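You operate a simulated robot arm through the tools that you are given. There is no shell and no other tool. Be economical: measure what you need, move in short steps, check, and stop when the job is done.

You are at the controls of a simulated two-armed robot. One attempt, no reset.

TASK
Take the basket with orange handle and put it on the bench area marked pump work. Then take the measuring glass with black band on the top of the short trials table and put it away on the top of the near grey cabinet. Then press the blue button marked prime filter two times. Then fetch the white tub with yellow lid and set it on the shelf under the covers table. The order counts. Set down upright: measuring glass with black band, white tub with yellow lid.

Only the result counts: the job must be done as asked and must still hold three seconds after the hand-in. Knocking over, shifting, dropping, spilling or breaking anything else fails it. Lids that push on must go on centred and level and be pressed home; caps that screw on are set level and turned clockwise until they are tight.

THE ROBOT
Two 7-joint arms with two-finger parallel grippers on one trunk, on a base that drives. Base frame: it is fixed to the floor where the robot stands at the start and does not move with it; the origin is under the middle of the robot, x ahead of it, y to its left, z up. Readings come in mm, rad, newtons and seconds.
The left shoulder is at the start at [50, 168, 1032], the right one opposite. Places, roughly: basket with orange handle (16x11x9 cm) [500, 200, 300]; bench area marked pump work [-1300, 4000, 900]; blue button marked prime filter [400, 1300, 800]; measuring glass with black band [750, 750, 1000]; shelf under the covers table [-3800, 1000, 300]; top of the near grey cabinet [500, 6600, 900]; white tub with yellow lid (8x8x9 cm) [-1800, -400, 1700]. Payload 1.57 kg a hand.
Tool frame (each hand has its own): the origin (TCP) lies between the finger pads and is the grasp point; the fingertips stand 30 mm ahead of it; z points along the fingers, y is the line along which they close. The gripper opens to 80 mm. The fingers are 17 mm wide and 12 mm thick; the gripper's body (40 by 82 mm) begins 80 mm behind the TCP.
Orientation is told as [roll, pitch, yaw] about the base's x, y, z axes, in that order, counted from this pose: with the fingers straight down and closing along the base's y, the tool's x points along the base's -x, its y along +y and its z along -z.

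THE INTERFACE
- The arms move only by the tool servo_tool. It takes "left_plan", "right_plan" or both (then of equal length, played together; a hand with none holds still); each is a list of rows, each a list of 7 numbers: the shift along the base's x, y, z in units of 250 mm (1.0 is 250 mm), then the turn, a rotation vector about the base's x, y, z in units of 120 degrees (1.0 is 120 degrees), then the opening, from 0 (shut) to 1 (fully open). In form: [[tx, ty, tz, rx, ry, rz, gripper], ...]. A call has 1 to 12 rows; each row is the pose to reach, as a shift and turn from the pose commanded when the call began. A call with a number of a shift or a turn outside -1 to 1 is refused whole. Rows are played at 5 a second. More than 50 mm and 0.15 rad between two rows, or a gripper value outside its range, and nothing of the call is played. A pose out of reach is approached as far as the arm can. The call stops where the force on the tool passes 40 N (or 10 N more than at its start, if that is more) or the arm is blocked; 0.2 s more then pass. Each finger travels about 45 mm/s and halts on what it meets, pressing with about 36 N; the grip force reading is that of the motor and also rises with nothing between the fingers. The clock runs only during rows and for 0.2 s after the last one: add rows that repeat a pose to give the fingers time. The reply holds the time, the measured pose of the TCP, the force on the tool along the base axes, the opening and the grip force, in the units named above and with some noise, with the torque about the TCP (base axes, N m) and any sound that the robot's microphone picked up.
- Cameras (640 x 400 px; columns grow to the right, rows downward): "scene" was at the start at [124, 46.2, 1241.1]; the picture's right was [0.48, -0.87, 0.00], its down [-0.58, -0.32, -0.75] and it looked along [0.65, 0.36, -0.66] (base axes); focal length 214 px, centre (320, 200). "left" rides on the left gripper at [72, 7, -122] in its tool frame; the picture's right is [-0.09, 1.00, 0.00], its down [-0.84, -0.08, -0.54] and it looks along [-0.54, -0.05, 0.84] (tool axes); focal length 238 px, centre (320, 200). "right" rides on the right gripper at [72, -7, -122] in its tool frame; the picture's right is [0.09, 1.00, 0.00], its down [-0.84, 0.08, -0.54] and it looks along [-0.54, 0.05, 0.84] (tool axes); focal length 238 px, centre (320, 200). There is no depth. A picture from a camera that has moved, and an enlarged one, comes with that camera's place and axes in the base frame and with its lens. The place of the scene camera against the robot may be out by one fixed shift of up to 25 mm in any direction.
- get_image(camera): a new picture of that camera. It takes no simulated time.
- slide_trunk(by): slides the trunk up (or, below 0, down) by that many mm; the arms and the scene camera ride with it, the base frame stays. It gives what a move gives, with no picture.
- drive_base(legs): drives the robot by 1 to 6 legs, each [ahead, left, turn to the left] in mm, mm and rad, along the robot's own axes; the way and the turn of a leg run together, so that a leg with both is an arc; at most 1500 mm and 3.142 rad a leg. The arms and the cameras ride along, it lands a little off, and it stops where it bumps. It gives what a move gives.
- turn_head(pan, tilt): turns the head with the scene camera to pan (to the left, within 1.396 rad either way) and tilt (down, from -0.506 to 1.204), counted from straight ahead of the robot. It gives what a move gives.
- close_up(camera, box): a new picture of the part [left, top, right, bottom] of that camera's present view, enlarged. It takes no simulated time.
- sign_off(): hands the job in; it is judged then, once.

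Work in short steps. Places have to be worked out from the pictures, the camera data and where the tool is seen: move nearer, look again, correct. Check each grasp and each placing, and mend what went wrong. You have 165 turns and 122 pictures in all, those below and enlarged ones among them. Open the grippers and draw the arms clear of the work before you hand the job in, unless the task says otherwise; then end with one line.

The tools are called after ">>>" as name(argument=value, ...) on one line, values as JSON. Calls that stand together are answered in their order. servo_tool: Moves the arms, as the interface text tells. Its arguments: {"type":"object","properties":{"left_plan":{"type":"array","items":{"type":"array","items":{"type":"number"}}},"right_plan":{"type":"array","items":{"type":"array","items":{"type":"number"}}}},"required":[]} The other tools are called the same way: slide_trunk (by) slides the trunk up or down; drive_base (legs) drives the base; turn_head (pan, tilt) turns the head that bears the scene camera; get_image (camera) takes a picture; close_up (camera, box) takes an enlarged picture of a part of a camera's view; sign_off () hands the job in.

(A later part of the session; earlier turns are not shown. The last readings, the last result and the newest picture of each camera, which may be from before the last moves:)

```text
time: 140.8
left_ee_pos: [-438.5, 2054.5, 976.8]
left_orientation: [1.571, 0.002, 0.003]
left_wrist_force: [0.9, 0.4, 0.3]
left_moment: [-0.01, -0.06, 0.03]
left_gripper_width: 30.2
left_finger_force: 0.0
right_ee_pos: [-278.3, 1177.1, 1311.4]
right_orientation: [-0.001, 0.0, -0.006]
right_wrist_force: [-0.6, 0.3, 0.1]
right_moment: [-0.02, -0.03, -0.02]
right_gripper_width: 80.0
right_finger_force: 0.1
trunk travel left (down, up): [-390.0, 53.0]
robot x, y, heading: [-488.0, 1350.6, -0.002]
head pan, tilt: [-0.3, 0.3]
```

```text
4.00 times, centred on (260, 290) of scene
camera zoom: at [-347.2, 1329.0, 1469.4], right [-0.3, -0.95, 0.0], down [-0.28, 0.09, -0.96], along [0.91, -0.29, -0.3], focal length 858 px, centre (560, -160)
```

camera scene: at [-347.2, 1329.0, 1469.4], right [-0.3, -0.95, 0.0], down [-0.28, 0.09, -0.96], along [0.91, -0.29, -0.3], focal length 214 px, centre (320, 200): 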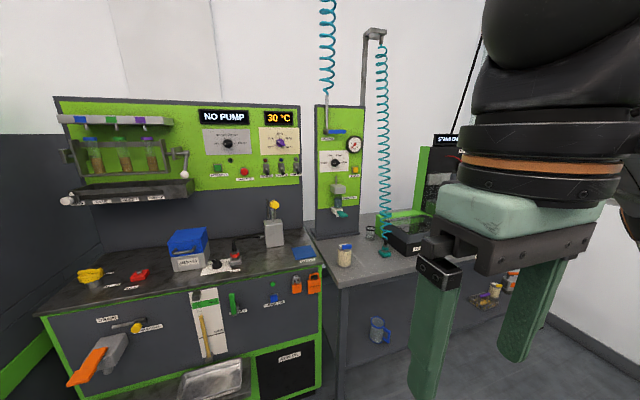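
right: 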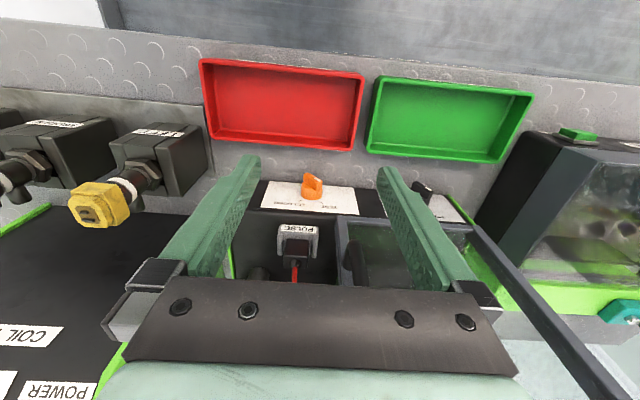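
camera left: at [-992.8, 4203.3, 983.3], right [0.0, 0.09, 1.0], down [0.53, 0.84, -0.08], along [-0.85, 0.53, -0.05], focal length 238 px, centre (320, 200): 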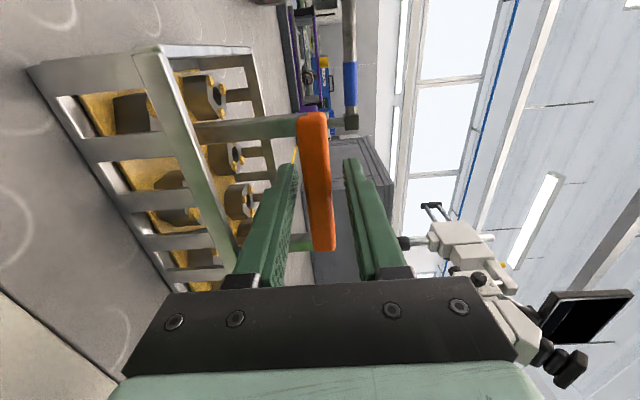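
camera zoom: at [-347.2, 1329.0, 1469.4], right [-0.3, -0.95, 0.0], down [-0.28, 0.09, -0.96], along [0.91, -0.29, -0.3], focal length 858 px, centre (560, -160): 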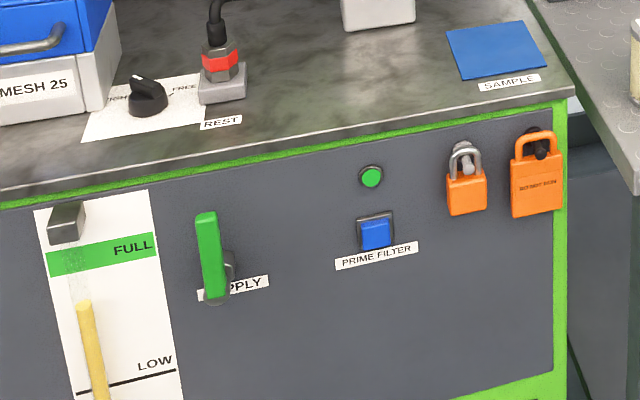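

The beaker with the black rim sits near (610, 733) on the table, behind the hose connector at (450, 735) and between the panel and the dryer. I'll take it from above, coming in from the +y side of the hose. First I'll turn the tool vertical and raise it here in the aisle.

>>> slide_trunk(by=53)

>>> servo_tool(left_plan=[[0, -0.04, 0.05, -0.0682, 0, 0, 1], [0, -0.08, 0.1, -0.1364, 0, 0, 1], [0, -0.12, 0.15, -0.2045, 0, 0, 1], [0, -0.16, 0.2, -0.2727, 0, 0, 1], [0, -0.2, 0.25, -0.3409, 0, 0, 1], [0, -0.24, 0.3, -0.4091, 0, 0, 1], [0, -0.28, 0.35, -0.4773, 0, 0, 1], [0, -0.32, 0.4, -0.5455, 0, 0, 1], [0, -0.36, 0.45, -0.6136, 0, 0, 1], [0, -0.4, 0.48, -0.6818, 0, 0, 1], [0, -0.42, 0.5, -0.75, 0, 0, 1]])

>>> turn_head(pan=1.0, tilt=0.5)

>>> get_image(camera="scene")

```text
time: 141.8
left_ee_pos: [-438.7, 2054.5, 1027.4]
left_orientation: [1.571, 0.003, 0.001]
left_wrist_force: [0.2, -0.3, 0.3]
left_moment: [0.0, -0.02, 0.01]
left_gripper_width: 30.6
left_finger_force: 0.0
right_ee_pos: [-277.6, 1178.9, 1365.1]
right_orientation: [-0.002, -0.001, -0.007]
right_wrist_force: [0.3, 0.0, -0.1]
right_moment: [0.03, 0.01, -0.01]
right_gripper_width: 80.1
right_finger_force: 0.1
trunk travel left (down, up): [-443.0, 0.0]
robot x, y, heading: [-486.2, 1350.7, -0.004]
head pan, tilt: [-0.3, 0.3]
```

```text
time: 144.2
left_ee_pos: [-427.2, 1957.9, 1100.1]
left_orientation: [-0.002, -0.001, -0.001]
left_wrist_force: [-0.1, 1.1, 0.9]
left_moment: [0.04, -0.01, 0.0]
left_gripper_width: 80.1
left_finger_force: 0.2
left hand out of reach, approached as far as the arm can: row 10, 11
right_ee_pos: [-277.4, 1177.8, 1366.3]
right_orientation: [-0.002, -0.001, -0.006]
right_wrist_force: [-0.1, 0.6, 0.3]
right_moment: [0.01, 0.01, -0.01]
right_gripper_width: 79.9
right_finger_force: 0.0
trunk travel left (down, up): [-443.0, 0.0]
robot x, y, heading: [-485.8, 1350.1, -0.006]
head pan, tilt: [-0.3, 0.3]
```

```text
time: 145.7
left_ee_pos: [-426.6, 1957.0, 1100.1]
left_orientation: [0.001, -0.001, 0.0]
left_wrist_force: [-0.1, 1.0, 0.1]
left_moment: [0.01, -0.02, -0.02]
left_gripper_width: 79.9
left_finger_force: 0.1
right_ee_pos: [-278.9, 1178.2, 1366.0]
right_orientation: [-0.001, -0.001, -0.006]
right_wrist_force: [-0.1, 0.2, -0.1]
right_moment: [-0.02, 0.01, 0.0]
right_gripper_width: 79.7
right_finger_force: 0.1
trunk travel left (down, up): [-443.0, 0.0]
robot x, y, heading: [-483.4, 1348.9, -0.005]
head pan, tilt: [1.0, 0.499]
```

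```text
67 pictures are left
camera scene: at [-386.6, 1433.3, 1503.7], right [0.84, -0.55, 0.0], down [-0.26, -0.4, -0.88], along [0.48, 0.74, -0.48], focal length 214 px, centre (320, 200)
```

scene: 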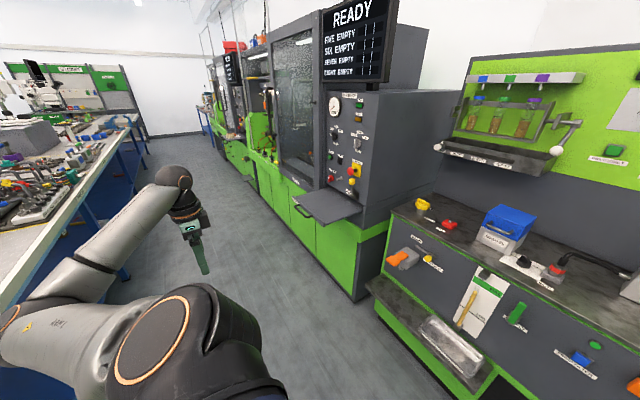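

The vertical tool works at z 1100. I'll move to y ≈ 1050, turn my left side to the table, and re-measure the beaker from closer.

>>> drive_base(legs=[[0, -300, 0], [0, 0, -1.566], [0, 135, 0]])

>>> turn_head(pan=1.2, tilt=0.5)

>>> get_image(camera="scene")

>>> get_image(camera="left")

```text
time: 152.4
left_ee_pos: [253.8, 993.4, 1099.1]
left_orientation: [-0.001, -0.002, -1.577]
left_wrist_force: [-0.3, -0.3, 0.4]
left_moment: [0.05, 0.0, -0.01]
left_gripper_width: 80.1
left_finger_force: 0.1
right_ee_pos: [-527.9, 848.6, 1364.8]
right_orientation: [-0.001, 0.0, -1.579]
right_wrist_force: [0.5, 0.3, -0.4]
right_moment: [0.03, -0.01, 0.02]
right_gripper_width: 80.0
right_finger_force: 0.0
trunk travel left (down, up): [-443.0, 0.0]
robot x, y, heading: [-350.9, 1057.9, -1.581]
head pan, tilt: [1.0, 0.499]
```

```text
time: 153.2
left_ee_pos: [251.2, 993.6, 1100.1]
left_orientation: [0.003, -0.003, -1.576]
left_wrist_force: [0.7, 0.4, -0.3]
left_moment: [0.01, 0.01, 0.02]
left_gripper_width: 80.1
left_finger_force: 0.1
right_ee_pos: [-528.6, 847.5, 1365.3]
right_orientation: [0.0, 0.0, -1.579]
right_wrist_force: [0.4, -0.1, 0.6]
right_moment: [-0.01, 0.01, 0.02]
right_gripper_width: 80.1
right_finger_force: 0.0
trunk travel left (down, up): [-443.0, 0.0]
robot x, y, heading: [-353.1, 1053.6, -1.582]
head pan, tilt: [1.201, 0.499]
```

```text
66 pictures are left
camera scene: at [-258.4, 988.0, 1503.7], right [-0.37, -0.93, 0.0], down [-0.44, 0.18, -0.88], along [0.82, -0.33, -0.48], focal length 214 px, centre (320, 200)
```

scene: 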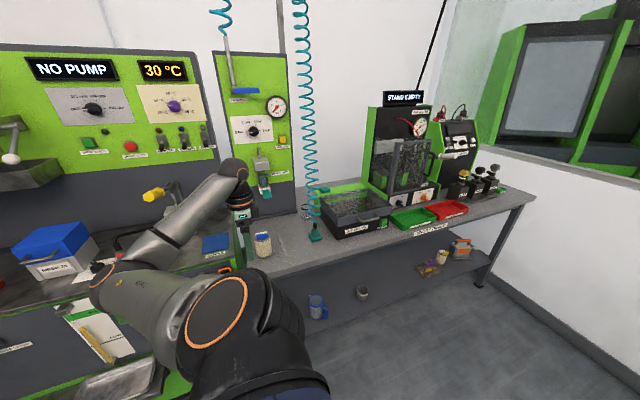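

```text
65 pictures are left
camera left: at [259.5, 1065.9, 1223.6], right [1.0, -0.1, 0.0], down [-0.08, -0.84, 0.54], along [-0.05, -0.54, -0.84], focal length 238 px, centre (320, 200)
```

left: 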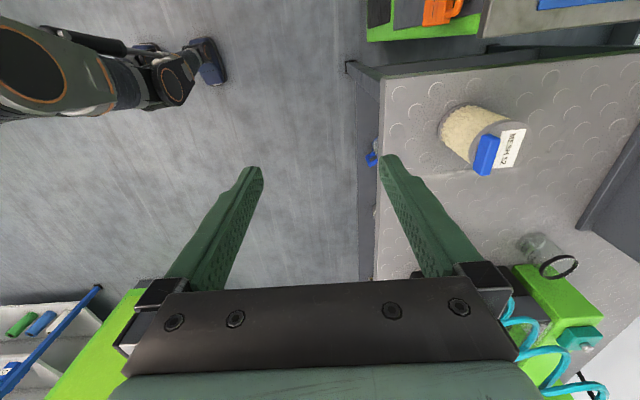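

The beaker is at about (622, 726), rim z ≈ 960, ~60 mm across; hose at (447, 730), jar at (428, 957) with top ≈ 1010. I'll bring the hand to y ≈ 890 here, then slide the base in.

>>> servo_tool(left_plan=[[0, -0.14, 0, 0, 0, 0, 1], [0, -0.28, 0, 0, 0, 0, 1], [0, -0.4, 0, 0, 0, 0, 1]])

>>> drive_base(legs=[[0, 200, 0.01]])

>>> get_image(camera="scene")

>>> get_image(camera="left")

```text
time: 154.0
left_ee_pos: [251.6, 894.2, 1100.4]
left_orientation: [0.001, -0.001, -1.577]
left_wrist_force: [0.3, -0.3, -0.2]
left_moment: [0.03, 0.02, -0.01]
left_gripper_width: 80.1
left_finger_force: 0.0
right_ee_pos: [-527.3, 847.1, 1366.3]
right_orientation: [-0.002, 0.001, -1.58]
right_wrist_force: [0.6, -0.5, 0.2]
right_moment: [0.0, 0.0, -0.02]
right_gripper_width: 80.0
right_finger_force: 0.0
trunk travel left (down, up): [-443.0, 0.0]
robot x, y, heading: [-350.4, 1053.7, -1.583]
head pan, tilt: [1.201, 0.499]
```

```text
time: 155.6
left_ee_pos: [450.2, 900.2, 1100.9]
left_orientation: [0.0, -0.001, -1.567]
left_wrist_force: [0.7, -0.1, 0.2]
left_moment: [0.01, 0.04, -0.03]
left_gripper_width: 80.0
left_finger_force: 0.2
right_ee_pos: [-328.9, 844.9, 1365.7]
right_orientation: [-0.001, 0.001, -1.569]
right_wrist_force: [0.0, 0.3, -0.2]
right_moment: [-0.02, -0.01, 0.0]
right_gripper_width: 80.1
right_finger_force: 0.0
trunk travel left (down, up): [-443.0, 0.0]
robot x, y, heading: [-160.5, 1055.7, -1.569]
head pan, tilt: [1.201, 0.499]
```

```text
64 pictures are left
camera scene: at [-60.1, 988.0, 1503.6], right [-0.36, -0.93, 0.0], down [-0.45, 0.17, -0.88], along [0.82, -0.32, -0.48], focal length 214 px, centre (320, 200)
```

scene: 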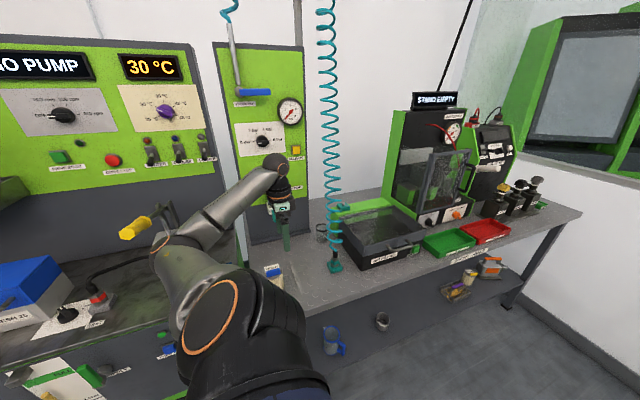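

```text
63 pictures are left
camera left: at [456.5, 971.4, 1223.9], right [1.0, -0.09, 0.0], down [-0.07, -0.84, 0.54], along [-0.05, -0.54, -0.84], focal length 238 px, centre (320, 200)
```

left: 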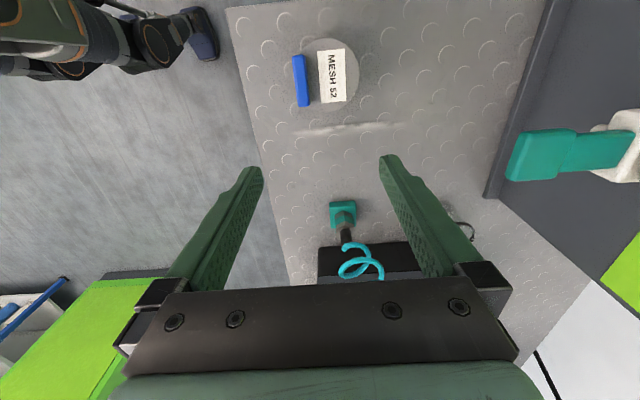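

Everything is clear so far; the hose connector refines to (473, 742) and a valve handle tip stands near (621, 868, 1032), below my fingertips. I'll move the hand diagonally, then shift the base a little to keep the forearm away from the hose.

>>> servo_tool(left_plan=[[0.1, -0.06, 0, 0, 0, 0, 1], [0.2, -0.12, 0, 0, 0, 0, 1]])

>>> drive_base(legs=[[-35, 50, 0]])

>>> get_image(camera="scene")

>>> get_image(camera="left")

```text
time: 156.2
left_ee_pos: [499.2, 868.8, 1099.8]
left_orientation: [-0.001, 0.001, -1.568]
left_wrist_force: [0.3, -0.4, 0.3]
left_moment: [-0.03, -0.02, 0.04]
left_gripper_width: 80.0
left_finger_force: 0.0
right_ee_pos: [-328.9, 844.6, 1366.0]
right_orientation: [-0.002, 0.0, -1.568]
right_wrist_force: [0.3, -0.2, 0.1]
right_moment: [0.02, 0.03, -0.02]
right_gripper_width: 80.0
right_finger_force: 0.0
trunk travel left (down, up): [-443.0, 0.0]
robot x, y, heading: [-156.1, 1055.4, -1.571]
head pan, tilt: [1.201, 0.499]
```

```text
time: 157.1
left_ee_pos: [549.5, 903.9, 1100.0]
left_orientation: [0.0, -0.002, -1.567]
left_wrist_force: [0.3, 0.8, -0.6]
left_moment: [0.0, 0.06, -0.02]
left_gripper_width: 80.0
left_finger_force: 0.1
right_ee_pos: [-279.2, 881.8, 1366.0]
right_orientation: [-0.003, 0.001, -1.568]
right_wrist_force: [0.8, 0.3, 0.1]
right_moment: [0.0, 0.03, 0.02]
right_gripper_width: 80.2
right_finger_force: 0.1
trunk travel left (down, up): [-443.0, 0.0]
robot x, y, heading: [-104.5, 1089.5, -1.574]
head pan, tilt: [1.201, 0.499]
```

```text
62 pictures are left
camera scene: at [-10.5, 1023.5, 1503.6], right [-0.36, -0.93, 0.0], down [-0.45, 0.17, -0.88], along [0.82, -0.32, -0.48], focal length 214 px, centre (320, 200)
```

scene: 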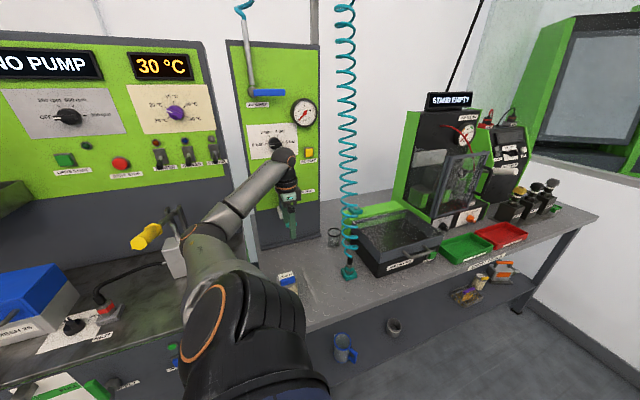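

```text
61 pictures are left
camera left: at [555.9, 976.1, 1223.3], right [1.0, -0.09, 0.0], down [-0.07, -0.84, 0.54], along [-0.05, -0.54, -0.84], focal length 238 px, centre (320, 200)
```

left: 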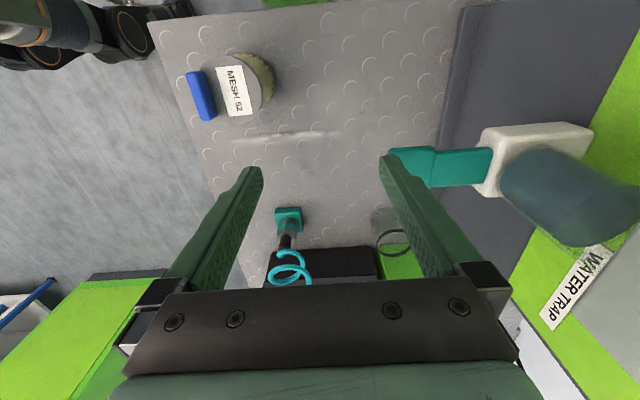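

The beaker now measures at about (644, 720). I'll move over it along a path clear of the valve handle and hose, staying at z 1100.

>>> servo_tool(left_plan=[[0.02, -0.17, 0, 0, 0, 0, 1], [0.05, -0.34, 0, 0, 0, 0, 1], [0.14, -0.46, 0, 0, 0, 0, 1], [0.25, -0.6, 0, 0, 0, 0, 1], [0.36, -0.72, 0, 0, 0, 0, 1]])

>>> get_image(camera="left")

>>> get_image(camera="scene")

```text
time: 158.3
left_ee_pos: [617.4, 744.8, 1099.6]
left_orientation: [-0.001, -0.003, -1.569]
left_wrist_force: [0.4, 0.3, -0.3]
left_moment: [0.01, 0.04, 0.0]
left_gripper_width: 80.1
left_finger_force: 0.0
left hand out of reach, approached as far as the arm can: row 5
right_ee_pos: [-277.0, 880.7, 1365.4]
right_orientation: [-0.004, -0.001, -1.569]
right_wrist_force: [0.7, -0.6, 0.1]
right_moment: [-0.02, 0.04, -0.01]
right_gripper_width: 80.0
right_finger_force: 0.1
trunk travel left (down, up): [-443.0, 0.0]
robot x, y, heading: [-104.1, 1089.7, -1.57]
head pan, tilt: [1.201, 0.499]
```

```text
60 pictures are left
camera left: at [625.9, 817.5, 1222.5], right [1.0, -0.09, 0.0], down [-0.07, -0.83, 0.55], along [-0.05, -0.54, -0.84], focal length 238 px, centre (320, 200)
```

left: 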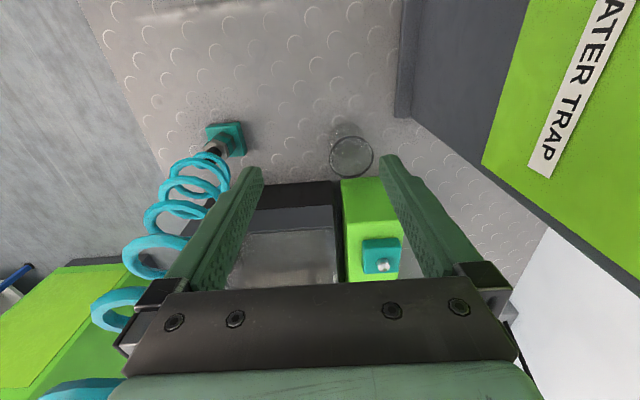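

```text
59 pictures are left
camera scene: at [-8.6, 1022.5, 1503.4], right [-0.36, -0.93, 0.0], down [-0.45, 0.17, -0.88], along [0.82, -0.32, -0.48], focal length 214 px, centre (320, 200)
```

scene: 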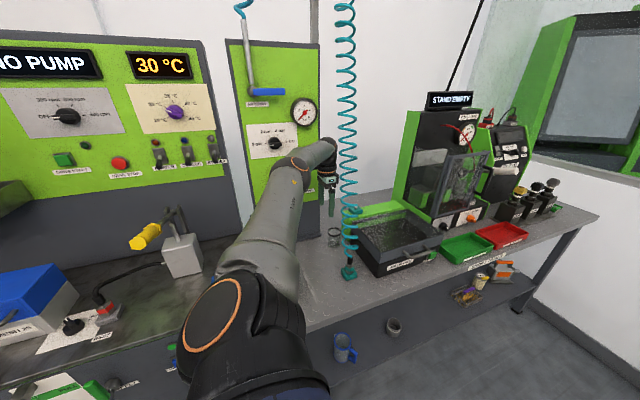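

The beaker is at about (649, 716), rim z ≈ 970, ~48 mm across. For more hose clearance I'll step the hand back in +y, move the base 50 mm nearer, then come in.

>>> servo_tool(left_plan=[[-0.03, 0.1, 0, 0, 0, 0, 0.8], [-0.07, 0.18, 0, 0, 0, 0, 0.8]])

>>> drive_base(legs=[[0, 48, 0]])

>>> servo_tool(left_plan=[[0, -0.1, -0.03, 0, 0, 0, 0.8], [0, -0.2, -0.06, 0, 0, 0, 0.8], [0, -0.28, -0.08, 0, 0, 0, 0.8]])

>>> get_image(camera="left")

>>> get_image(camera="scene")

```text
time: 158.9
left_ee_pos: [599.4, 792.9, 1099.4]
left_orientation: [0.001, -0.001, -1.567]
left_wrist_force: [0.8, 0.3, 0.1]
left_moment: [0.0, 0.04, 0.01]
left_gripper_width: 64.2
left_finger_force: 0.2
right_ee_pos: [-279.5, 880.5, 1364.1]
right_orientation: [-0.001, -0.001, -1.568]
right_wrist_force: [0.7, 0.3, 0.1]
right_moment: [0.01, -0.01, 0.01]
right_gripper_width: 80.2
right_finger_force: 0.1
trunk travel left (down, up): [-443.0, 0.0]
robot x, y, heading: [-107.1, 1089.5, -1.569]
head pan, tilt: [1.201, 0.499]
```

```text
time: 159.8
left_ee_pos: [649.3, 791.4, 1099.6]
left_orientation: [0.0, -0.003, -1.566]
left_wrist_force: [0.2, -0.2, -0.6]
left_moment: [0.0, 0.02, -0.03]
left_gripper_width: 64.0
left_finger_force: 0.0
right_ee_pos: [-231.3, 880.9, 1365.5]
right_orientation: [-0.002, 0.001, -1.57]
right_wrist_force: [0.4, -0.1, -0.7]
right_moment: [0.0, 0.04, 0.05]
right_gripper_width: 79.9
right_finger_force: 0.0
trunk travel left (down, up): [-443.0, 0.0]
robot x, y, heading: [-58.5, 1084.6, -1.572]
head pan, tilt: [1.201, 0.499]
```

```text
time: 160.6
left_ee_pos: [644.7, 720.7, 1079.6]
left_orientation: [0.001, -0.002, -1.566]
left_wrist_force: [-0.4, 0.5, 0.3]
left_moment: [-0.01, 0.0, 0.0]
left_gripper_width: 63.9
left_finger_force: 0.0
right_ee_pos: [-232.2, 878.8, 1364.9]
right_orientation: [0.0, 0.0, -1.568]
right_wrist_force: [1.1, 0.0, -0.4]
right_moment: [0.06, 0.0, 0.02]
right_gripper_width: 80.2
right_finger_force: 0.0
trunk travel left (down, up): [-443.0, 0.0]
robot x, y, heading: [-61.6, 1090.3, -1.569]
head pan, tilt: [1.201, 0.499]
```

```text
58 pictures are left
camera left: at [652.4, 792.3, 1204.1], right [1.0, -0.09, 0.0], down [-0.07, -0.84, 0.54], along [-0.05, -0.54, -0.84], focal length 238 px, centre (320, 200)
```

left: 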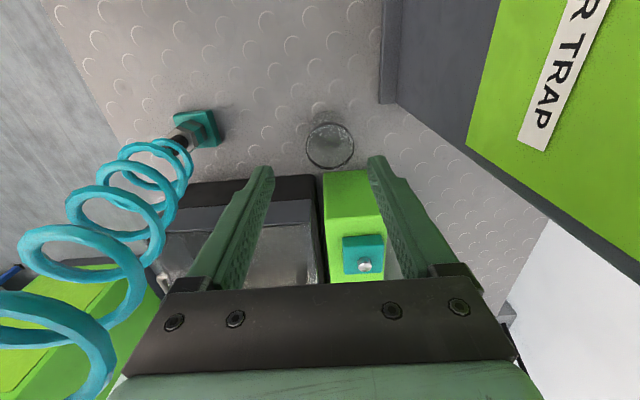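

```text
57 pictures are left
camera scene: at [35.3, 1021.8, 1503.6], right [-0.36, -0.93, 0.0], down [-0.45, 0.17, -0.88], along [0.82, -0.32, -0.48], focal length 214 px, centre (320, 200)
```

scene: 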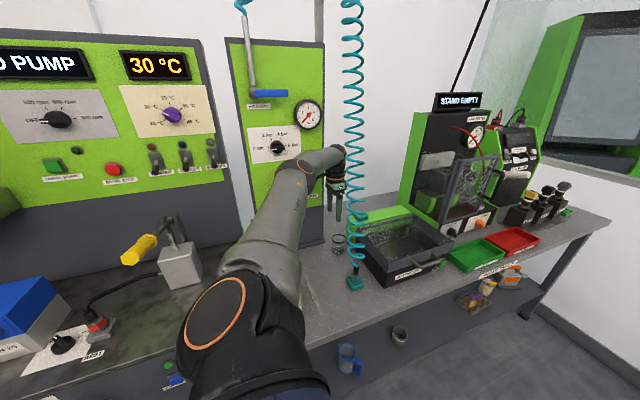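

Combining the views, the rim is at about (654, 694, 931), Ø ≈ 56, with the table top near z 868. I'll centre over it, come down to z 1010 and look again.

>>> servo_tool(left_plan=[[0.02, -0.06, 0, 0, 0, 0, 0.95], [0.04, -0.107, -0.05, 0, 0, 0, 0.95], [0.04, -0.107, -0.18, 0, 0, 0, 0.95], [0.04, -0.107, -0.28, 0, 0, 0, 0.95]])

>>> get_image(camera="left")

```text
time: 161.6
left_ee_pos: [632.0, 715.9, 1020.3]
left_orientation: [0.002, -0.002, -1.567]
left_wrist_force: [0.9, -0.3, 0.1]
left_moment: [-0.02, 0.02, -0.04]
left_gripper_width: 76.0
left_finger_force: 0.0
left hand out of reach, approached as far as the arm can: row 1, 2, 3, 4
right_ee_pos: [-231.3, 881.6, 1365.5]
right_orientation: [-0.002, -0.003, -1.569]
right_wrist_force: [0.7, 0.0, -0.5]
right_moment: [-0.05, 0.05, 0.0]
right_gripper_width: 80.0
right_finger_force: 0.1
trunk travel left (down, up): [-443.0, 0.0]
robot x, y, heading: [-60.9, 1087.7, -1.564]
head pan, tilt: [1.201, 0.499]
```

```text
56 pictures are left
camera left: at [639.0, 787.9, 1143.2], right [1.0, -0.09, 0.0], down [-0.07, -0.84, 0.54], along [-0.05, -0.54, -0.84], focal length 238 px, centre (320, 200)
```

left: 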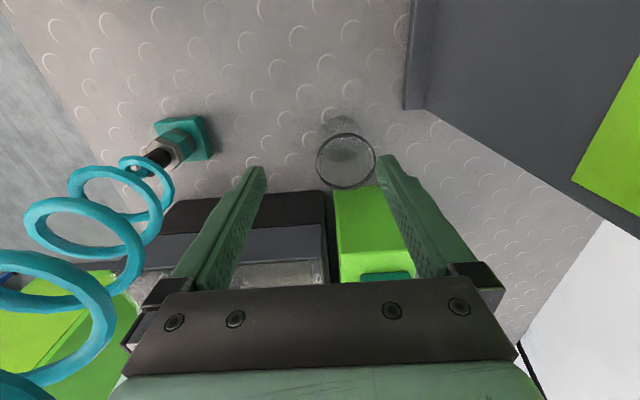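

The arm is at its stretch limit here. I'll pull the hand back 40 mm, bring the base nearer by (60, +30), then come onto the beaker with less stretch.

>>> servo_tool(left_plan=[[-0.08, 0, 0.04, 0, 0, 0, 0.95], [-0.16, 0, 0.04, 0, 0, 0, 0.95]])

>>> drive_base(legs=[[-30, 60, 0]])

>>> get_image(camera="scene")

>>> get_image(camera="left")

```text
time: 162.2
left_ee_pos: [592.2, 714.6, 1031.1]
left_orientation: [0.002, -0.002, -1.567]
left_wrist_force: [-0.5, 0.1, 0.1]
left_moment: [-0.03, -0.03, 0.02]
left_gripper_width: 76.0
left_finger_force: 0.0
right_ee_pos: [-232.1, 880.6, 1366.1]
right_orientation: [0.001, 0.0, -1.57]
right_wrist_force: [-0.4, 0.5, 0.4]
right_moment: [-0.03, 0.01, -0.03]
right_gripper_width: 80.1
right_finger_force: 0.1
trunk travel left (down, up): [-443.0, 0.0]
robot x, y, heading: [-63.9, 1094.1, -1.566]
head pan, tilt: [1.201, 0.499]
```

```text
time: 163.2
left_ee_pos: [652.5, 744.6, 1029.7]
left_orientation: [0.002, -0.002, -1.564]
left_wrist_force: [1.0, 0.0, -1.0]
left_moment: [0.02, 0.03, -0.01]
left_gripper_width: 75.8
left_finger_force: 0.0
right_ee_pos: [-173.9, 910.7, 1365.7]
right_orientation: [-0.003, -0.001, -1.569]
right_wrist_force: [1.0, -0.2, -0.5]
right_moment: [-0.05, 0.01, -0.01]
right_gripper_width: 80.0
right_finger_force: 0.0
trunk travel left (down, up): [-443.0, 0.0]
robot x, y, heading: [3.0, 1117.9, -1.575]
head pan, tilt: [1.201, 0.499]
```

```text
55 pictures are left
camera scene: at [95.2, 1052.7, 1503.6], right [-0.36, -0.93, 0.0], down [-0.45, 0.17, -0.88], along [0.82, -0.32, -0.48], focal length 214 px, centre (320, 200)
```

scene: 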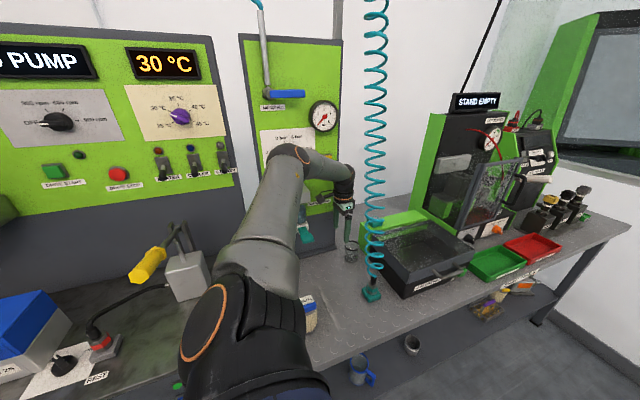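

```text
54 pictures are left
camera left: at [658.8, 816.3, 1153.6], right [1.0, -0.09, 0.0], down [-0.07, -0.84, 0.54], along [-0.05, -0.54, -0.84], focal length 238 px, centre (320, 200)
```

left: 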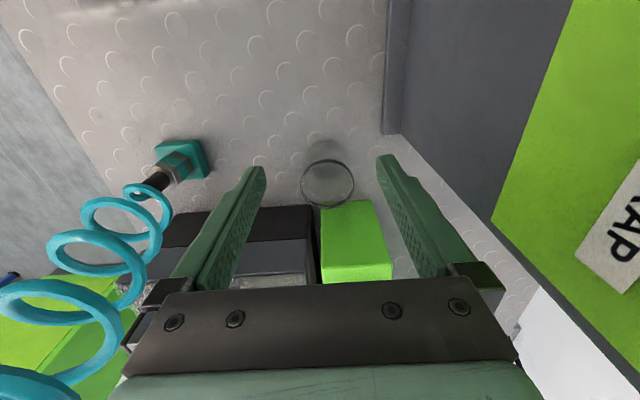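

The forearm is well clear of the hose and the beaker is confirmed at (656, 694). I'll move over it and come down to z 965.

>>> servo_tool(left_plan=[[0.01, -0.1, 0, 0, 0, 0, 0.95], [0.012, -0.2, 0, 0, 0, 0, 0.95], [0.012, -0.2, -0.1, 0, 0, 0, 0.95], [0.012, -0.2, -0.2, 0, 0, 0, 0.95], [0.012, -0.2, -0.26, 0, 0, 0, 0.95]])

>>> get_image(camera="left")

>>> close_up(camera="scene", box=[290, 150, 450, 310])

```text
time: 164.4
left_ee_pos: [636.7, 714.9, 979.2]
left_orientation: [0.003, -0.003, -1.565]
left_wrist_force: [-0.3, -0.9, -0.7]
left_moment: [0.0, -0.01, 0.02]
left_gripper_width: 76.0
left_finger_force: 0.1
left hand out of reach, approached as far as the arm can: row 2, 3, 4, 5
right_ee_pos: [-174.8, 910.2, 1366.5]
right_orientation: [-0.001, 0.001, -1.569]
right_wrist_force: [0.7, 1.3, -0.5]
right_moment: [0.02, 0.03, -0.01]
right_gripper_width: 80.0
right_finger_force: 0.1
trunk travel left (down, up): [-443.0, 0.0]
robot x, y, heading: [-0.9, 1118.3, -1.57]
head pan, tilt: [1.201, 0.499]
```

```text
53 pictures are left
camera left: at [643.7, 786.6, 1103.4], right [1.0, -0.09, 0.0], down [-0.07, -0.84, 0.54], along [-0.05, -0.54, -0.84], focal length 238 px, centre (320, 200)
```

left: 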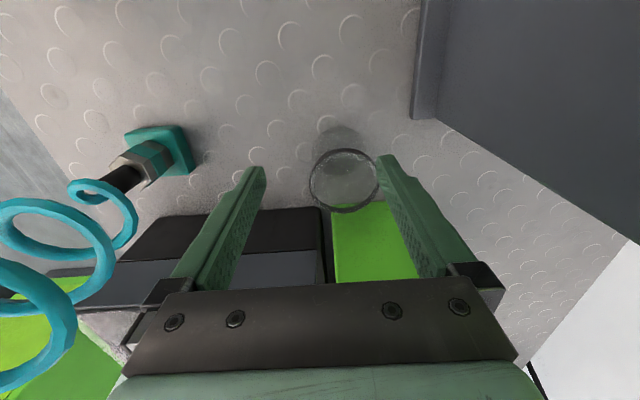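

```text
2.50 times, centred on (370, 230) of scene
camera zoom: at [94.5, 1052.5, 1503.7], right [-0.36, -0.93, 0.0], down [-0.45, 0.17, -0.88], along [0.82, -0.32, -0.48], focal length 536 px, centre (195, 125)
```

zoom: 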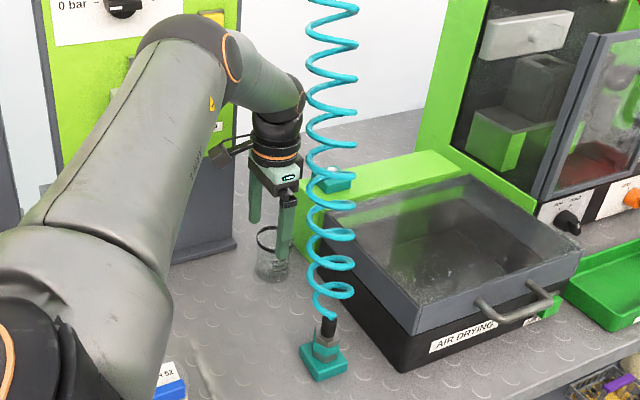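

Fingertips are just above rim height and limited in −y only; I'll make the last 20 mm with the base.

>>> drive_base(legs=[[21, 18, 0]])

>>> get_image(camera="left")

```text
time: 165.3
left_ee_pos: [654.6, 692.7, 979.3]
left_orientation: [0.0, -0.002, -1.565]
left_wrist_force: [0.7, 0.7, -0.4]
left_moment: [0.01, 0.01, 0.0]
left_gripper_width: 76.0
left_finger_force: 0.1
right_ee_pos: [-155.5, 887.3, 1365.7]
right_orientation: [0.0, -0.001, -1.571]
right_wrist_force: [0.6, 0.7, 0.3]
right_moment: [0.02, 0.0, -0.02]
right_gripper_width: 80.1
right_finger_force: 0.1
trunk travel left (down, up): [-443.0, 0.0]
robot x, y, heading: [18.5, 1101.6, -1.569]
head pan, tilt: [1.201, 0.499]
```

```text
51 pictures are left
camera left: at [661.9, 764.8, 1103.2], right [1.0, -0.09, 0.0], down [-0.07, -0.84, 0.54], along [-0.05, -0.54, -0.84], focal length 238 px, centre (320, 200)
```

left: 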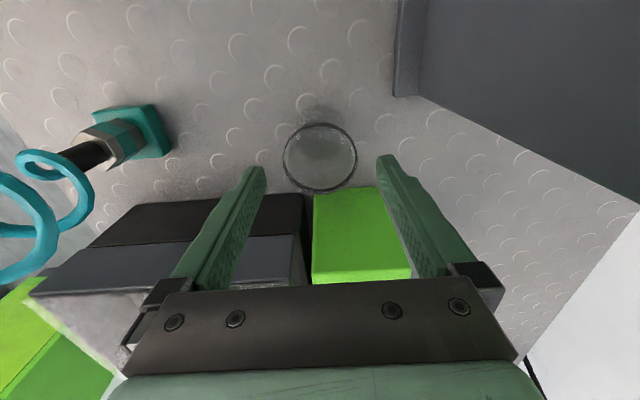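

Rim is centred under the hand (655, 693). I'll descend to z ≈ 922 and close gently on the beaker.

>>> servo_tool(left_plan=[[0, 0, -0.08, 0, 0, 0, 0.95], [0, 0, -0.16, 0, 0, 0, 0.95], [0, 0, -0.23, 0, 0, 0, 0.95], [0, 0, -0.23, 0, 0, 0, 0.95]])

>>> get_image(camera="left")

```text
time: 166.3
left_ee_pos: [637.8, 711.6, 941.1]
left_orientation: [0.002, -0.003, -1.565]
left_wrist_force: [0.5, -0.4, 0.5]
left_moment: [0.03, 0.0, -0.01]
left_gripper_width: 76.5
left_finger_force: 0.7
left hand out of reach, approached as far as the arm can: row 1, 2, 3, 4
right_ee_pos: [-156.6, 888.8, 1364.8]
right_orientation: [0.0, 0.0, -1.569]
right_wrist_force: [0.5, -0.2, 0.2]
right_moment: [-0.01, 0.02, 0.02]
right_gripper_width: 79.9
right_finger_force: 0.0
trunk travel left (down, up): [-443.0, 0.0]
robot x, y, heading: [19.4, 1099.4, -1.567]
head pan, tilt: [1.201, 0.499]
```

```text
50 pictures are left
camera left: at [644.9, 783.6, 1064.2], right [1.0, -0.09, 0.0], down [-0.07, -0.84, 0.54], along [-0.05, -0.54, -0.84], focal length 238 px, centre (320, 200)
```

left: 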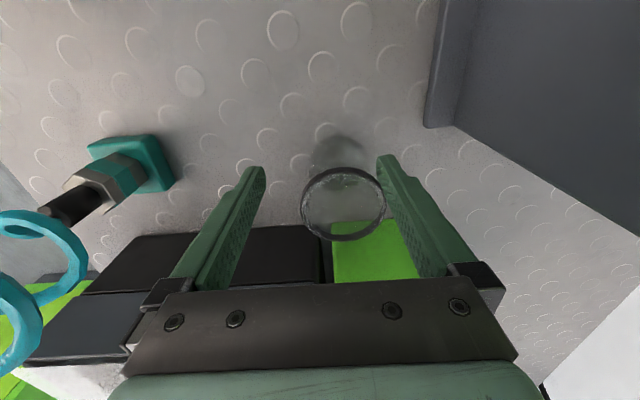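

The reach limit pulled the hand back as it descended. I'll lift again, reposition with the base, and descend with the trunk instead.

>>> servo_tool(left_plan=[[0, 0, 0.08, 0, 0, 0, 0.95], [0, 0, 0.16, 0, 0, 0, 0.95]])

>>> drive_base(legs=[[19, 16, 0]])

>>> get_image(camera="left")

```text
time: 166.9
left_ee_pos: [639.6, 712.0, 981.4]
left_orientation: [0.004, -0.002, -1.565]
left_wrist_force: [0.0, 0.8, -0.7]
left_moment: [0.03, -0.02, -0.01]
left_gripper_width: 76.0
left_finger_force: 0.1
right_ee_pos: [-157.0, 887.8, 1364.0]
right_orientation: [-0.001, 0.001, -1.567]
right_wrist_force: [0.3, 0.2, -0.2]
right_moment: [0.01, -0.01, 0.03]
right_gripper_width: 79.9
right_finger_force: 0.1
trunk travel left (down, up): [-443.0, 0.0]
robot x, y, heading: [19.7, 1100.7, -1.57]
head pan, tilt: [1.201, 0.499]
```

```text
time: 167.7
left_ee_pos: [656.1, 691.4, 980.7]
left_orientation: [0.003, 0.0, -1.565]
left_wrist_force: [-0.3, -0.1, 0.5]
left_moment: [0.0, 0.02, -0.01]
left_gripper_width: 75.7
left_finger_force: 0.0
right_ee_pos: [-139.7, 869.7, 1365.4]
right_orientation: [0.0, -0.001, -1.57]
right_wrist_force: [1.2, 0.3, 0.6]
right_moment: [0.06, 0.03, -0.05]
right_gripper_width: 80.1
right_finger_force: 0.0
trunk travel left (down, up): [-443.0, 0.0]
robot x, y, heading: [32.7, 1076.4, -1.573]
head pan, tilt: [1.201, 0.499]
```

```text
49 pictures are left
camera left: at [662.9, 763.5, 1104.0], right [1.0, -0.09, 0.0], down [-0.07, -0.84, 0.54], along [-0.05, -0.54, -0.84], focal length 238 px, centre (320, 200)
```

left: 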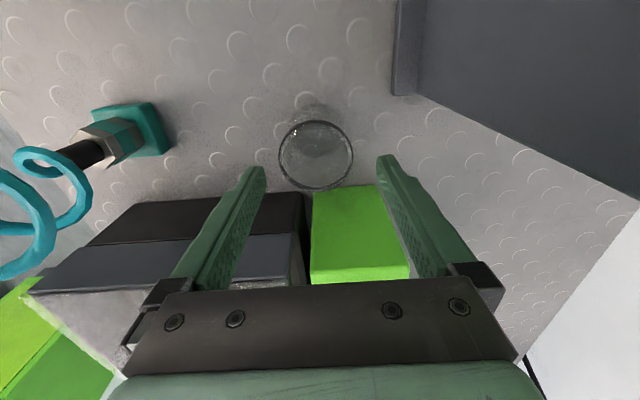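

Beaker at (653, 694), hand at (656, 691): within margin. Lowering with the trunk by 58 mm.

>>> slide_trunk(by=-58)

>>> get_image(camera="left")

```text
time: 168.7
left_ee_pos: [657.1, 691.8, 922.8]
left_orientation: [0.002, -0.001, -1.566]
left_wrist_force: [0.3, -0.5, -0.8]
left_moment: [0.01, 0.02, 0.02]
left_gripper_width: 75.9
left_finger_force: 0.0
right_ee_pos: [-140.8, 869.2, 1308.2]
right_orientation: [0.001, 0.0, -1.569]
right_wrist_force: [-0.4, -1.0, -0.2]
right_moment: [-0.02, -0.03, 0.02]
right_gripper_width: 80.0
right_finger_force: 0.0
trunk travel left (down, up): [-385.0, 58.0]
robot x, y, heading: [35.4, 1079.3, -1.569]
head pan, tilt: [1.201, 0.499]
```

```text
48 pictures are left
camera left: at [662.7, 764.0, 1046.4], right [1.0, -0.09, 0.0], down [-0.07, -0.84, 0.54], along [-0.05, -0.54, -0.84], focal length 238 px, centre (320, 200)
```

left: 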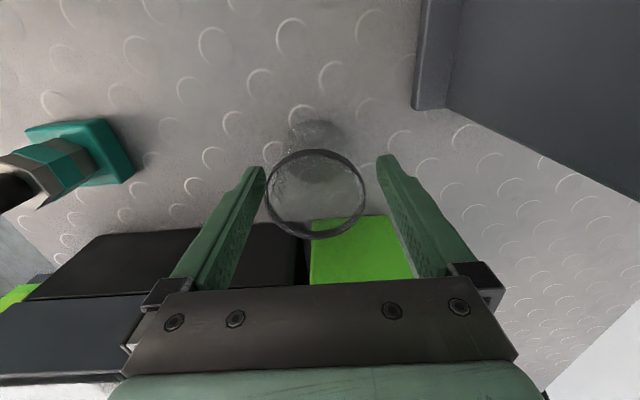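

The fingers straddle the rim properly. I'll trim −3 mm in x and close.

>>> servo_tool(left_plan=[[-0.012, 0.004, 0, 0, 0, 0, 0.95], [-0.012, 0.004, 0, 0, 0, 0, 0.75], [-0.012, 0.004, 0, 0, 0, 0, 0.55], [-0.012, 0.004, 0, 0, 0, 0, 0.5], [-0.012, 0.004, 0, 0, 0, 0, 0.5], [-0.012, 0.004, 0, 0, 0, 0, 0.5]])

>>> get_image(camera="left")

```text
time: 170.1
left_ee_pos: [653.8, 692.5, 923.2]
left_orientation: [0.003, 0.0, -1.565]
left_wrist_force: [-0.3, 0.4, 0.5]
left_moment: [0.01, 0.05, -0.03]
left_gripper_width: 59.0
left_finger_force: 35.4
right_ee_pos: [-141.3, 870.8, 1307.0]
right_orientation: [0.0, 0.002, -1.57]
right_wrist_force: [0.4, 0.3, 0.7]
right_moment: [-0.01, -0.03, 0.0]
right_gripper_width: 80.0
right_finger_force: 0.0
trunk travel left (down, up): [-385.0, 58.0]
robot x, y, heading: [34.0, 1079.3, -1.57]
head pan, tilt: [1.201, 0.499]
```

```text
47 pictures are left
camera left: at [660.1, 764.8, 1046.6], right [1.0, -0.09, 0.0], down [-0.07, -0.84, 0.54], along [-0.05, -0.54, -0.84], focal length 238 px, centre (320, 200)
```

left: 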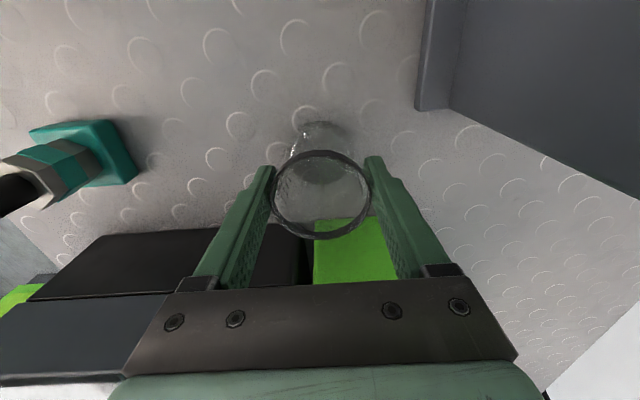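

Held at 59 mm opening with 35 N. I'll lift with the trunk, then retreat with the base along a diagonal between the hose and the valve handle.

>>> slide_trunk(by=58)

>>> get_image(camera="left")

```text
time: 171.0
left_ee_pos: [653.6, 693.8, 981.4]
left_orientation: [0.001, -0.002, -1.566]
left_wrist_force: [0.6, -1.3, -0.8]
left_moment: [0.04, 0.01, 0.0]
left_gripper_width: 59.2
left_finger_force: 36.4
right_ee_pos: [-140.6, 869.7, 1366.5]
right_orientation: [0.002, 0.001, -1.571]
right_wrist_force: [-0.6, -0.9, 0.0]
right_moment: [0.0, -0.01, -0.01]
right_gripper_width: 80.3
right_finger_force: 0.0
trunk travel left (down, up): [-443.0, 0.0]
robot x, y, heading: [34.9, 1084.6, -1.572]
head pan, tilt: [1.201, 0.499]
```

```text
46 pictures are left
camera left: at [660.2, 764.7, 1104.3], right [1.0, -0.09, 0.0], down [-0.07, -0.84, 0.54], along [-0.05, -0.54, -0.84], focal length 238 px, centre (320, 200)
```

left: 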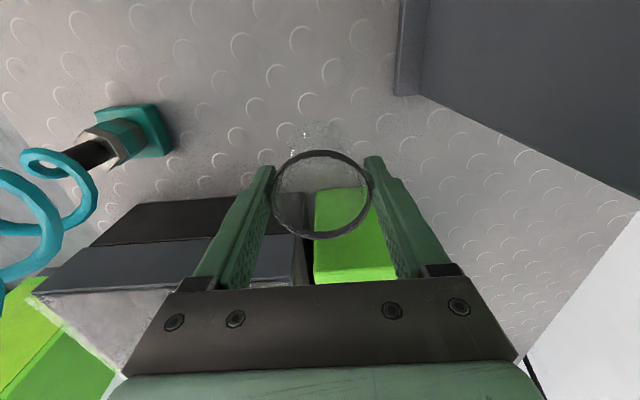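

The beaker is lifted with the hand. Retreating along the planned diagonal and then straight out.

>>> drive_base(legs=[[-147, -109, 0], [0, -330, 0]])

>>> get_image(camera="scene")

```text
time: 174.3
left_ee_pos: [214.6, 840.5, 981.3]
left_orientation: [0.005, -0.003, -1.565]
left_wrist_force: [0.7, 0.1, -0.5]
left_moment: [0.0, 0.01, -0.01]
left_gripper_width: 59.0
left_finger_force: 36.5
right_ee_pos: [-578.0, 1017.7, 1364.9]
right_orientation: [0.0, -0.002, -1.571]
right_wrist_force: [-0.1, 0.1, -0.4]
right_moment: [0.02, 0.0, 0.0]
right_gripper_width: 79.9
right_finger_force: 0.0
trunk travel left (down, up): [-443.0, 0.0]
robot x, y, heading: [-407.9, 1228.7, -1.57]
head pan, tilt: [1.201, 0.499]
```

```text
45 pictures are left
camera scene: at [-310.5, 1159.1, 1503.7], right [-0.36, -0.93, 0.0], down [-0.45, 0.17, -0.88], along [0.82, -0.32, -0.48], focal length 214 px, centre (320, 200)
```

scene: 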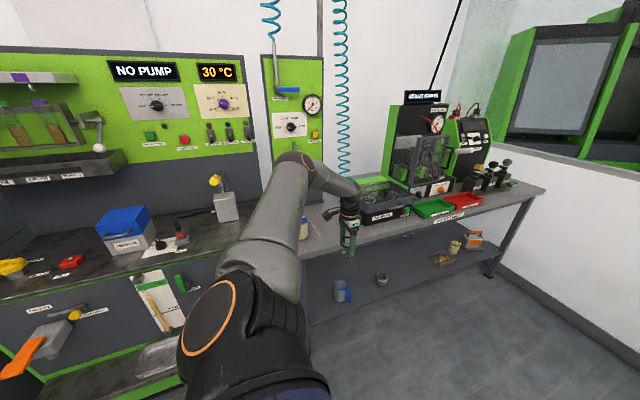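

Clear of the table. I'll shift to mid-aisle, turn to face +x and travel left towards the far cabinets.

>>> drive_base(legs=[[0, -140, 0], [0, 0, 1.57], [0, 1450, 0], [0, 1450, 0]])

>>> turn_head(pan=1.2, tilt=0.3)

>>> get_image(camera="scene")

```text
time: 193.3
left_ee_pos: [-167.5, 4788.4, 981.2]
left_orientation: [0.001, -0.001, -0.015]
left_wrist_force: [0.2, 0.3, -0.5]
left_moment: [0.0, -0.01, 0.01]
left_gripper_width: 59.2
left_finger_force: 35.8
right_ee_pos: [-361.2, 3998.6, 1364.8]
right_orientation: [-0.003, 0.0, -0.022]
right_wrist_force: [0.1, 0.4, -0.5]
right_moment: [0.02, 0.0, 0.02]
right_gripper_width: 80.1
right_finger_force: 0.1
trunk travel left (down, up): [-443.0, 0.0]
robot x, y, heading: [-565.7, 4176.5, -0.02]
head pan, tilt: [1.201, 0.499]
```

```text
time: 194.1
left_ee_pos: [-168.7, 4787.7, 981.1]
left_orientation: [0.001, -0.001, -0.016]
left_wrist_force: [-0.2, 1.1, -0.8]
left_moment: [0.01, -0.01, 0.04]
left_gripper_width: 59.0
left_finger_force: 35.8
right_ee_pos: [-361.0, 3996.9, 1364.2]
right_orientation: [0.0, 0.0, -0.019]
right_wrist_force: [0.6, 0.2, -0.4]
right_moment: [0.0, 0.01, -0.01]
right_gripper_width: 79.8
right_finger_force: 0.0
trunk travel left (down, up): [-443.0, 0.0]
robot x, y, heading: [-564.7, 4176.6, -0.017]
head pan, tilt: [1.201, 0.3]
```

```text
44 pictures are left
camera scene: at [-481.3, 4266.7, 1522.0], right [0.92, -0.38, 0.0], down [-0.11, -0.27, -0.96], along [0.36, 0.88, -0.3], focal length 214 px, centre (320, 200)
```

scene: 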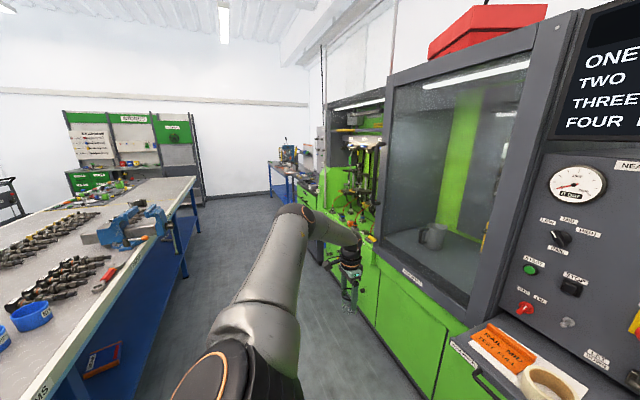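

Still clear. Continuing 900 mm further and looking at the far cabinets.

>>> drive_base(legs=[[-20, 900, 0.018]])

>>> turn_head(pan=0.9, tilt=0.35)

>>> get_image(camera="scene")

```text
time: 198.8
left_ee_pos: [-197.0, 5685.9, 980.6]
left_orientation: [0.002, -0.001, 0.01]
left_wrist_force: [-0.8, 0.2, -0.8]
left_moment: [0.0, 0.0, 0.01]
left_gripper_width: 58.9
left_finger_force: 36.3
right_ee_pos: [-370.0, 4891.0, 1365.2]
right_orientation: [0.001, 0.001, 0.004]
right_wrist_force: [0.0, 0.0, -0.6]
right_moment: [-0.05, 0.0, 0.01]
right_gripper_width: 80.1
right_finger_force: 0.1
trunk travel left (down, up): [-443.0, 0.0]
robot x, y, heading: [-578.6, 5064.5, 0.004]
head pan, tilt: [1.201, 0.3]
```

```text
time: 199.6
left_ee_pos: [-197.5, 5686.5, 981.0]
left_orientation: [0.002, -0.001, 0.011]
left_wrist_force: [-0.1, -0.3, -0.4]
left_moment: [-0.01, 0.01, -0.01]
left_gripper_width: 59.2
left_finger_force: 35.9
right_ee_pos: [-370.5, 4890.9, 1364.3]
right_orientation: [0.001, 0.0, 0.007]
right_wrist_force: [-0.5, -0.1, 0.2]
right_moment: [0.01, 0.02, 0.0]
right_gripper_width: 80.1
right_finger_force: 0.1
trunk travel left (down, up): [-443.0, 0.0]
robot x, y, heading: [-579.3, 5062.2, 0.003]
head pan, tilt: [0.901, 0.351]
```

```text
43 pictures are left
camera scene: at [-472.6, 5142.2, 1517.3], right [0.79, -0.62, 0.0], down [-0.21, -0.27, -0.94], along [0.58, 0.74, -0.34], focal length 214 px, centre (320, 200)
```

scene: 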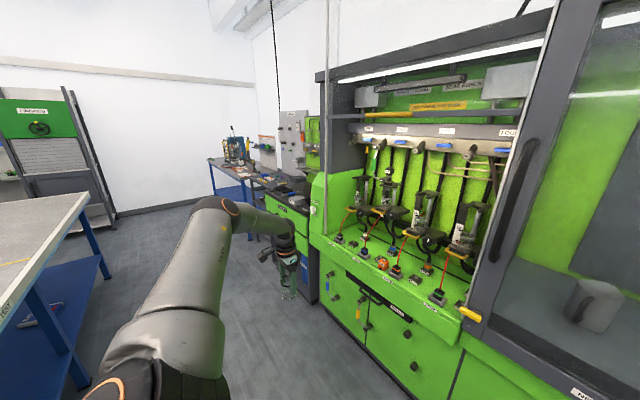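

The cabinets past the green machine are near image centre; zooming.

>>> close_up(camera="scene", box=[190, 110, 350, 210])

```text
4.00 times, centred on (270, 160) of scene
camera zoom: at [-472.6, 5142.2, 1517.3], right [0.79, -0.62, 0.0], down [-0.21, -0.27, -0.94], along [0.58, 0.74, -0.34], focal length 858 px, centre (520, 360)
```

zoom: 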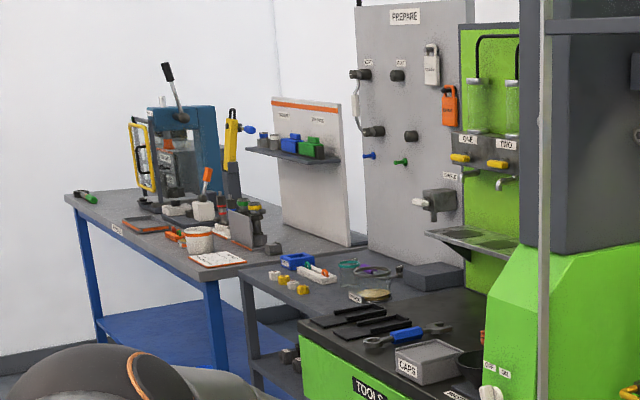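

The cabinet labelled TOOLS is near (300–500, 6650). I'll move 600 mm nearer for a better view.

>>> drive_base(legs=[[0, 650, 0]])

>>> turn_head(pan=0.55, tilt=0.45)

>>> get_image(camera="scene")

```text
time: 203.2
left_ee_pos: [-195.5, 6343.1, 981.5]
left_orientation: [0.002, -0.002, 0.003]
left_wrist_force: [0.0, -0.5, -0.9]
left_moment: [-0.02, -0.01, -0.01]
left_gripper_width: 59.2
left_finger_force: 36.0
right_ee_pos: [-372.6, 5550.2, 1365.2]
right_orientation: [0.0, -0.001, 0.0]
right_wrist_force: [0.2, 0.1, -0.2]
right_moment: [-0.01, 0.01, -0.02]
right_gripper_width: 80.0
right_finger_force: 0.1
trunk travel left (down, up): [-443.0, 0.0]
robot x, y, heading: [-584.3, 5722.5, 0.001]
head pan, tilt: [0.901, 0.351]
```

```text
time: 204.0
left_ee_pos: [-194.9, 6343.1, 980.8]
left_orientation: [0.001, 0.0, 0.002]
left_wrist_force: [-0.4, 0.4, -1.2]
left_moment: [0.04, 0.01, 0.0]
left_gripper_width: 59.0
left_finger_force: 36.0
right_ee_pos: [-372.6, 5548.9, 1364.6]
right_orientation: [0.0, 0.0, 0.0]
right_wrist_force: [-0.7, 0.7, 0.5]
right_moment: [-0.01, 0.0, -0.01]
right_gripper_width: 79.9
right_finger_force: 0.0
trunk travel left (down, up): [-443.0, 0.0]
robot x, y, heading: [-584.4, 5721.7, -0.001]
head pan, tilt: [0.55, 0.45]
```

```text
41 pictures are left
camera scene: at [-453.6, 5775.9, 1508.1], right [0.52, -0.85, 0.0], down [-0.37, -0.23, -0.9], along [0.77, 0.47, -0.44], focal length 214 px, centre (320, 200)
```

scene: 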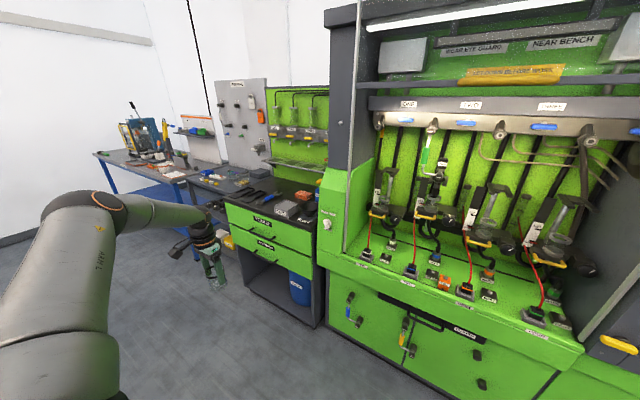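

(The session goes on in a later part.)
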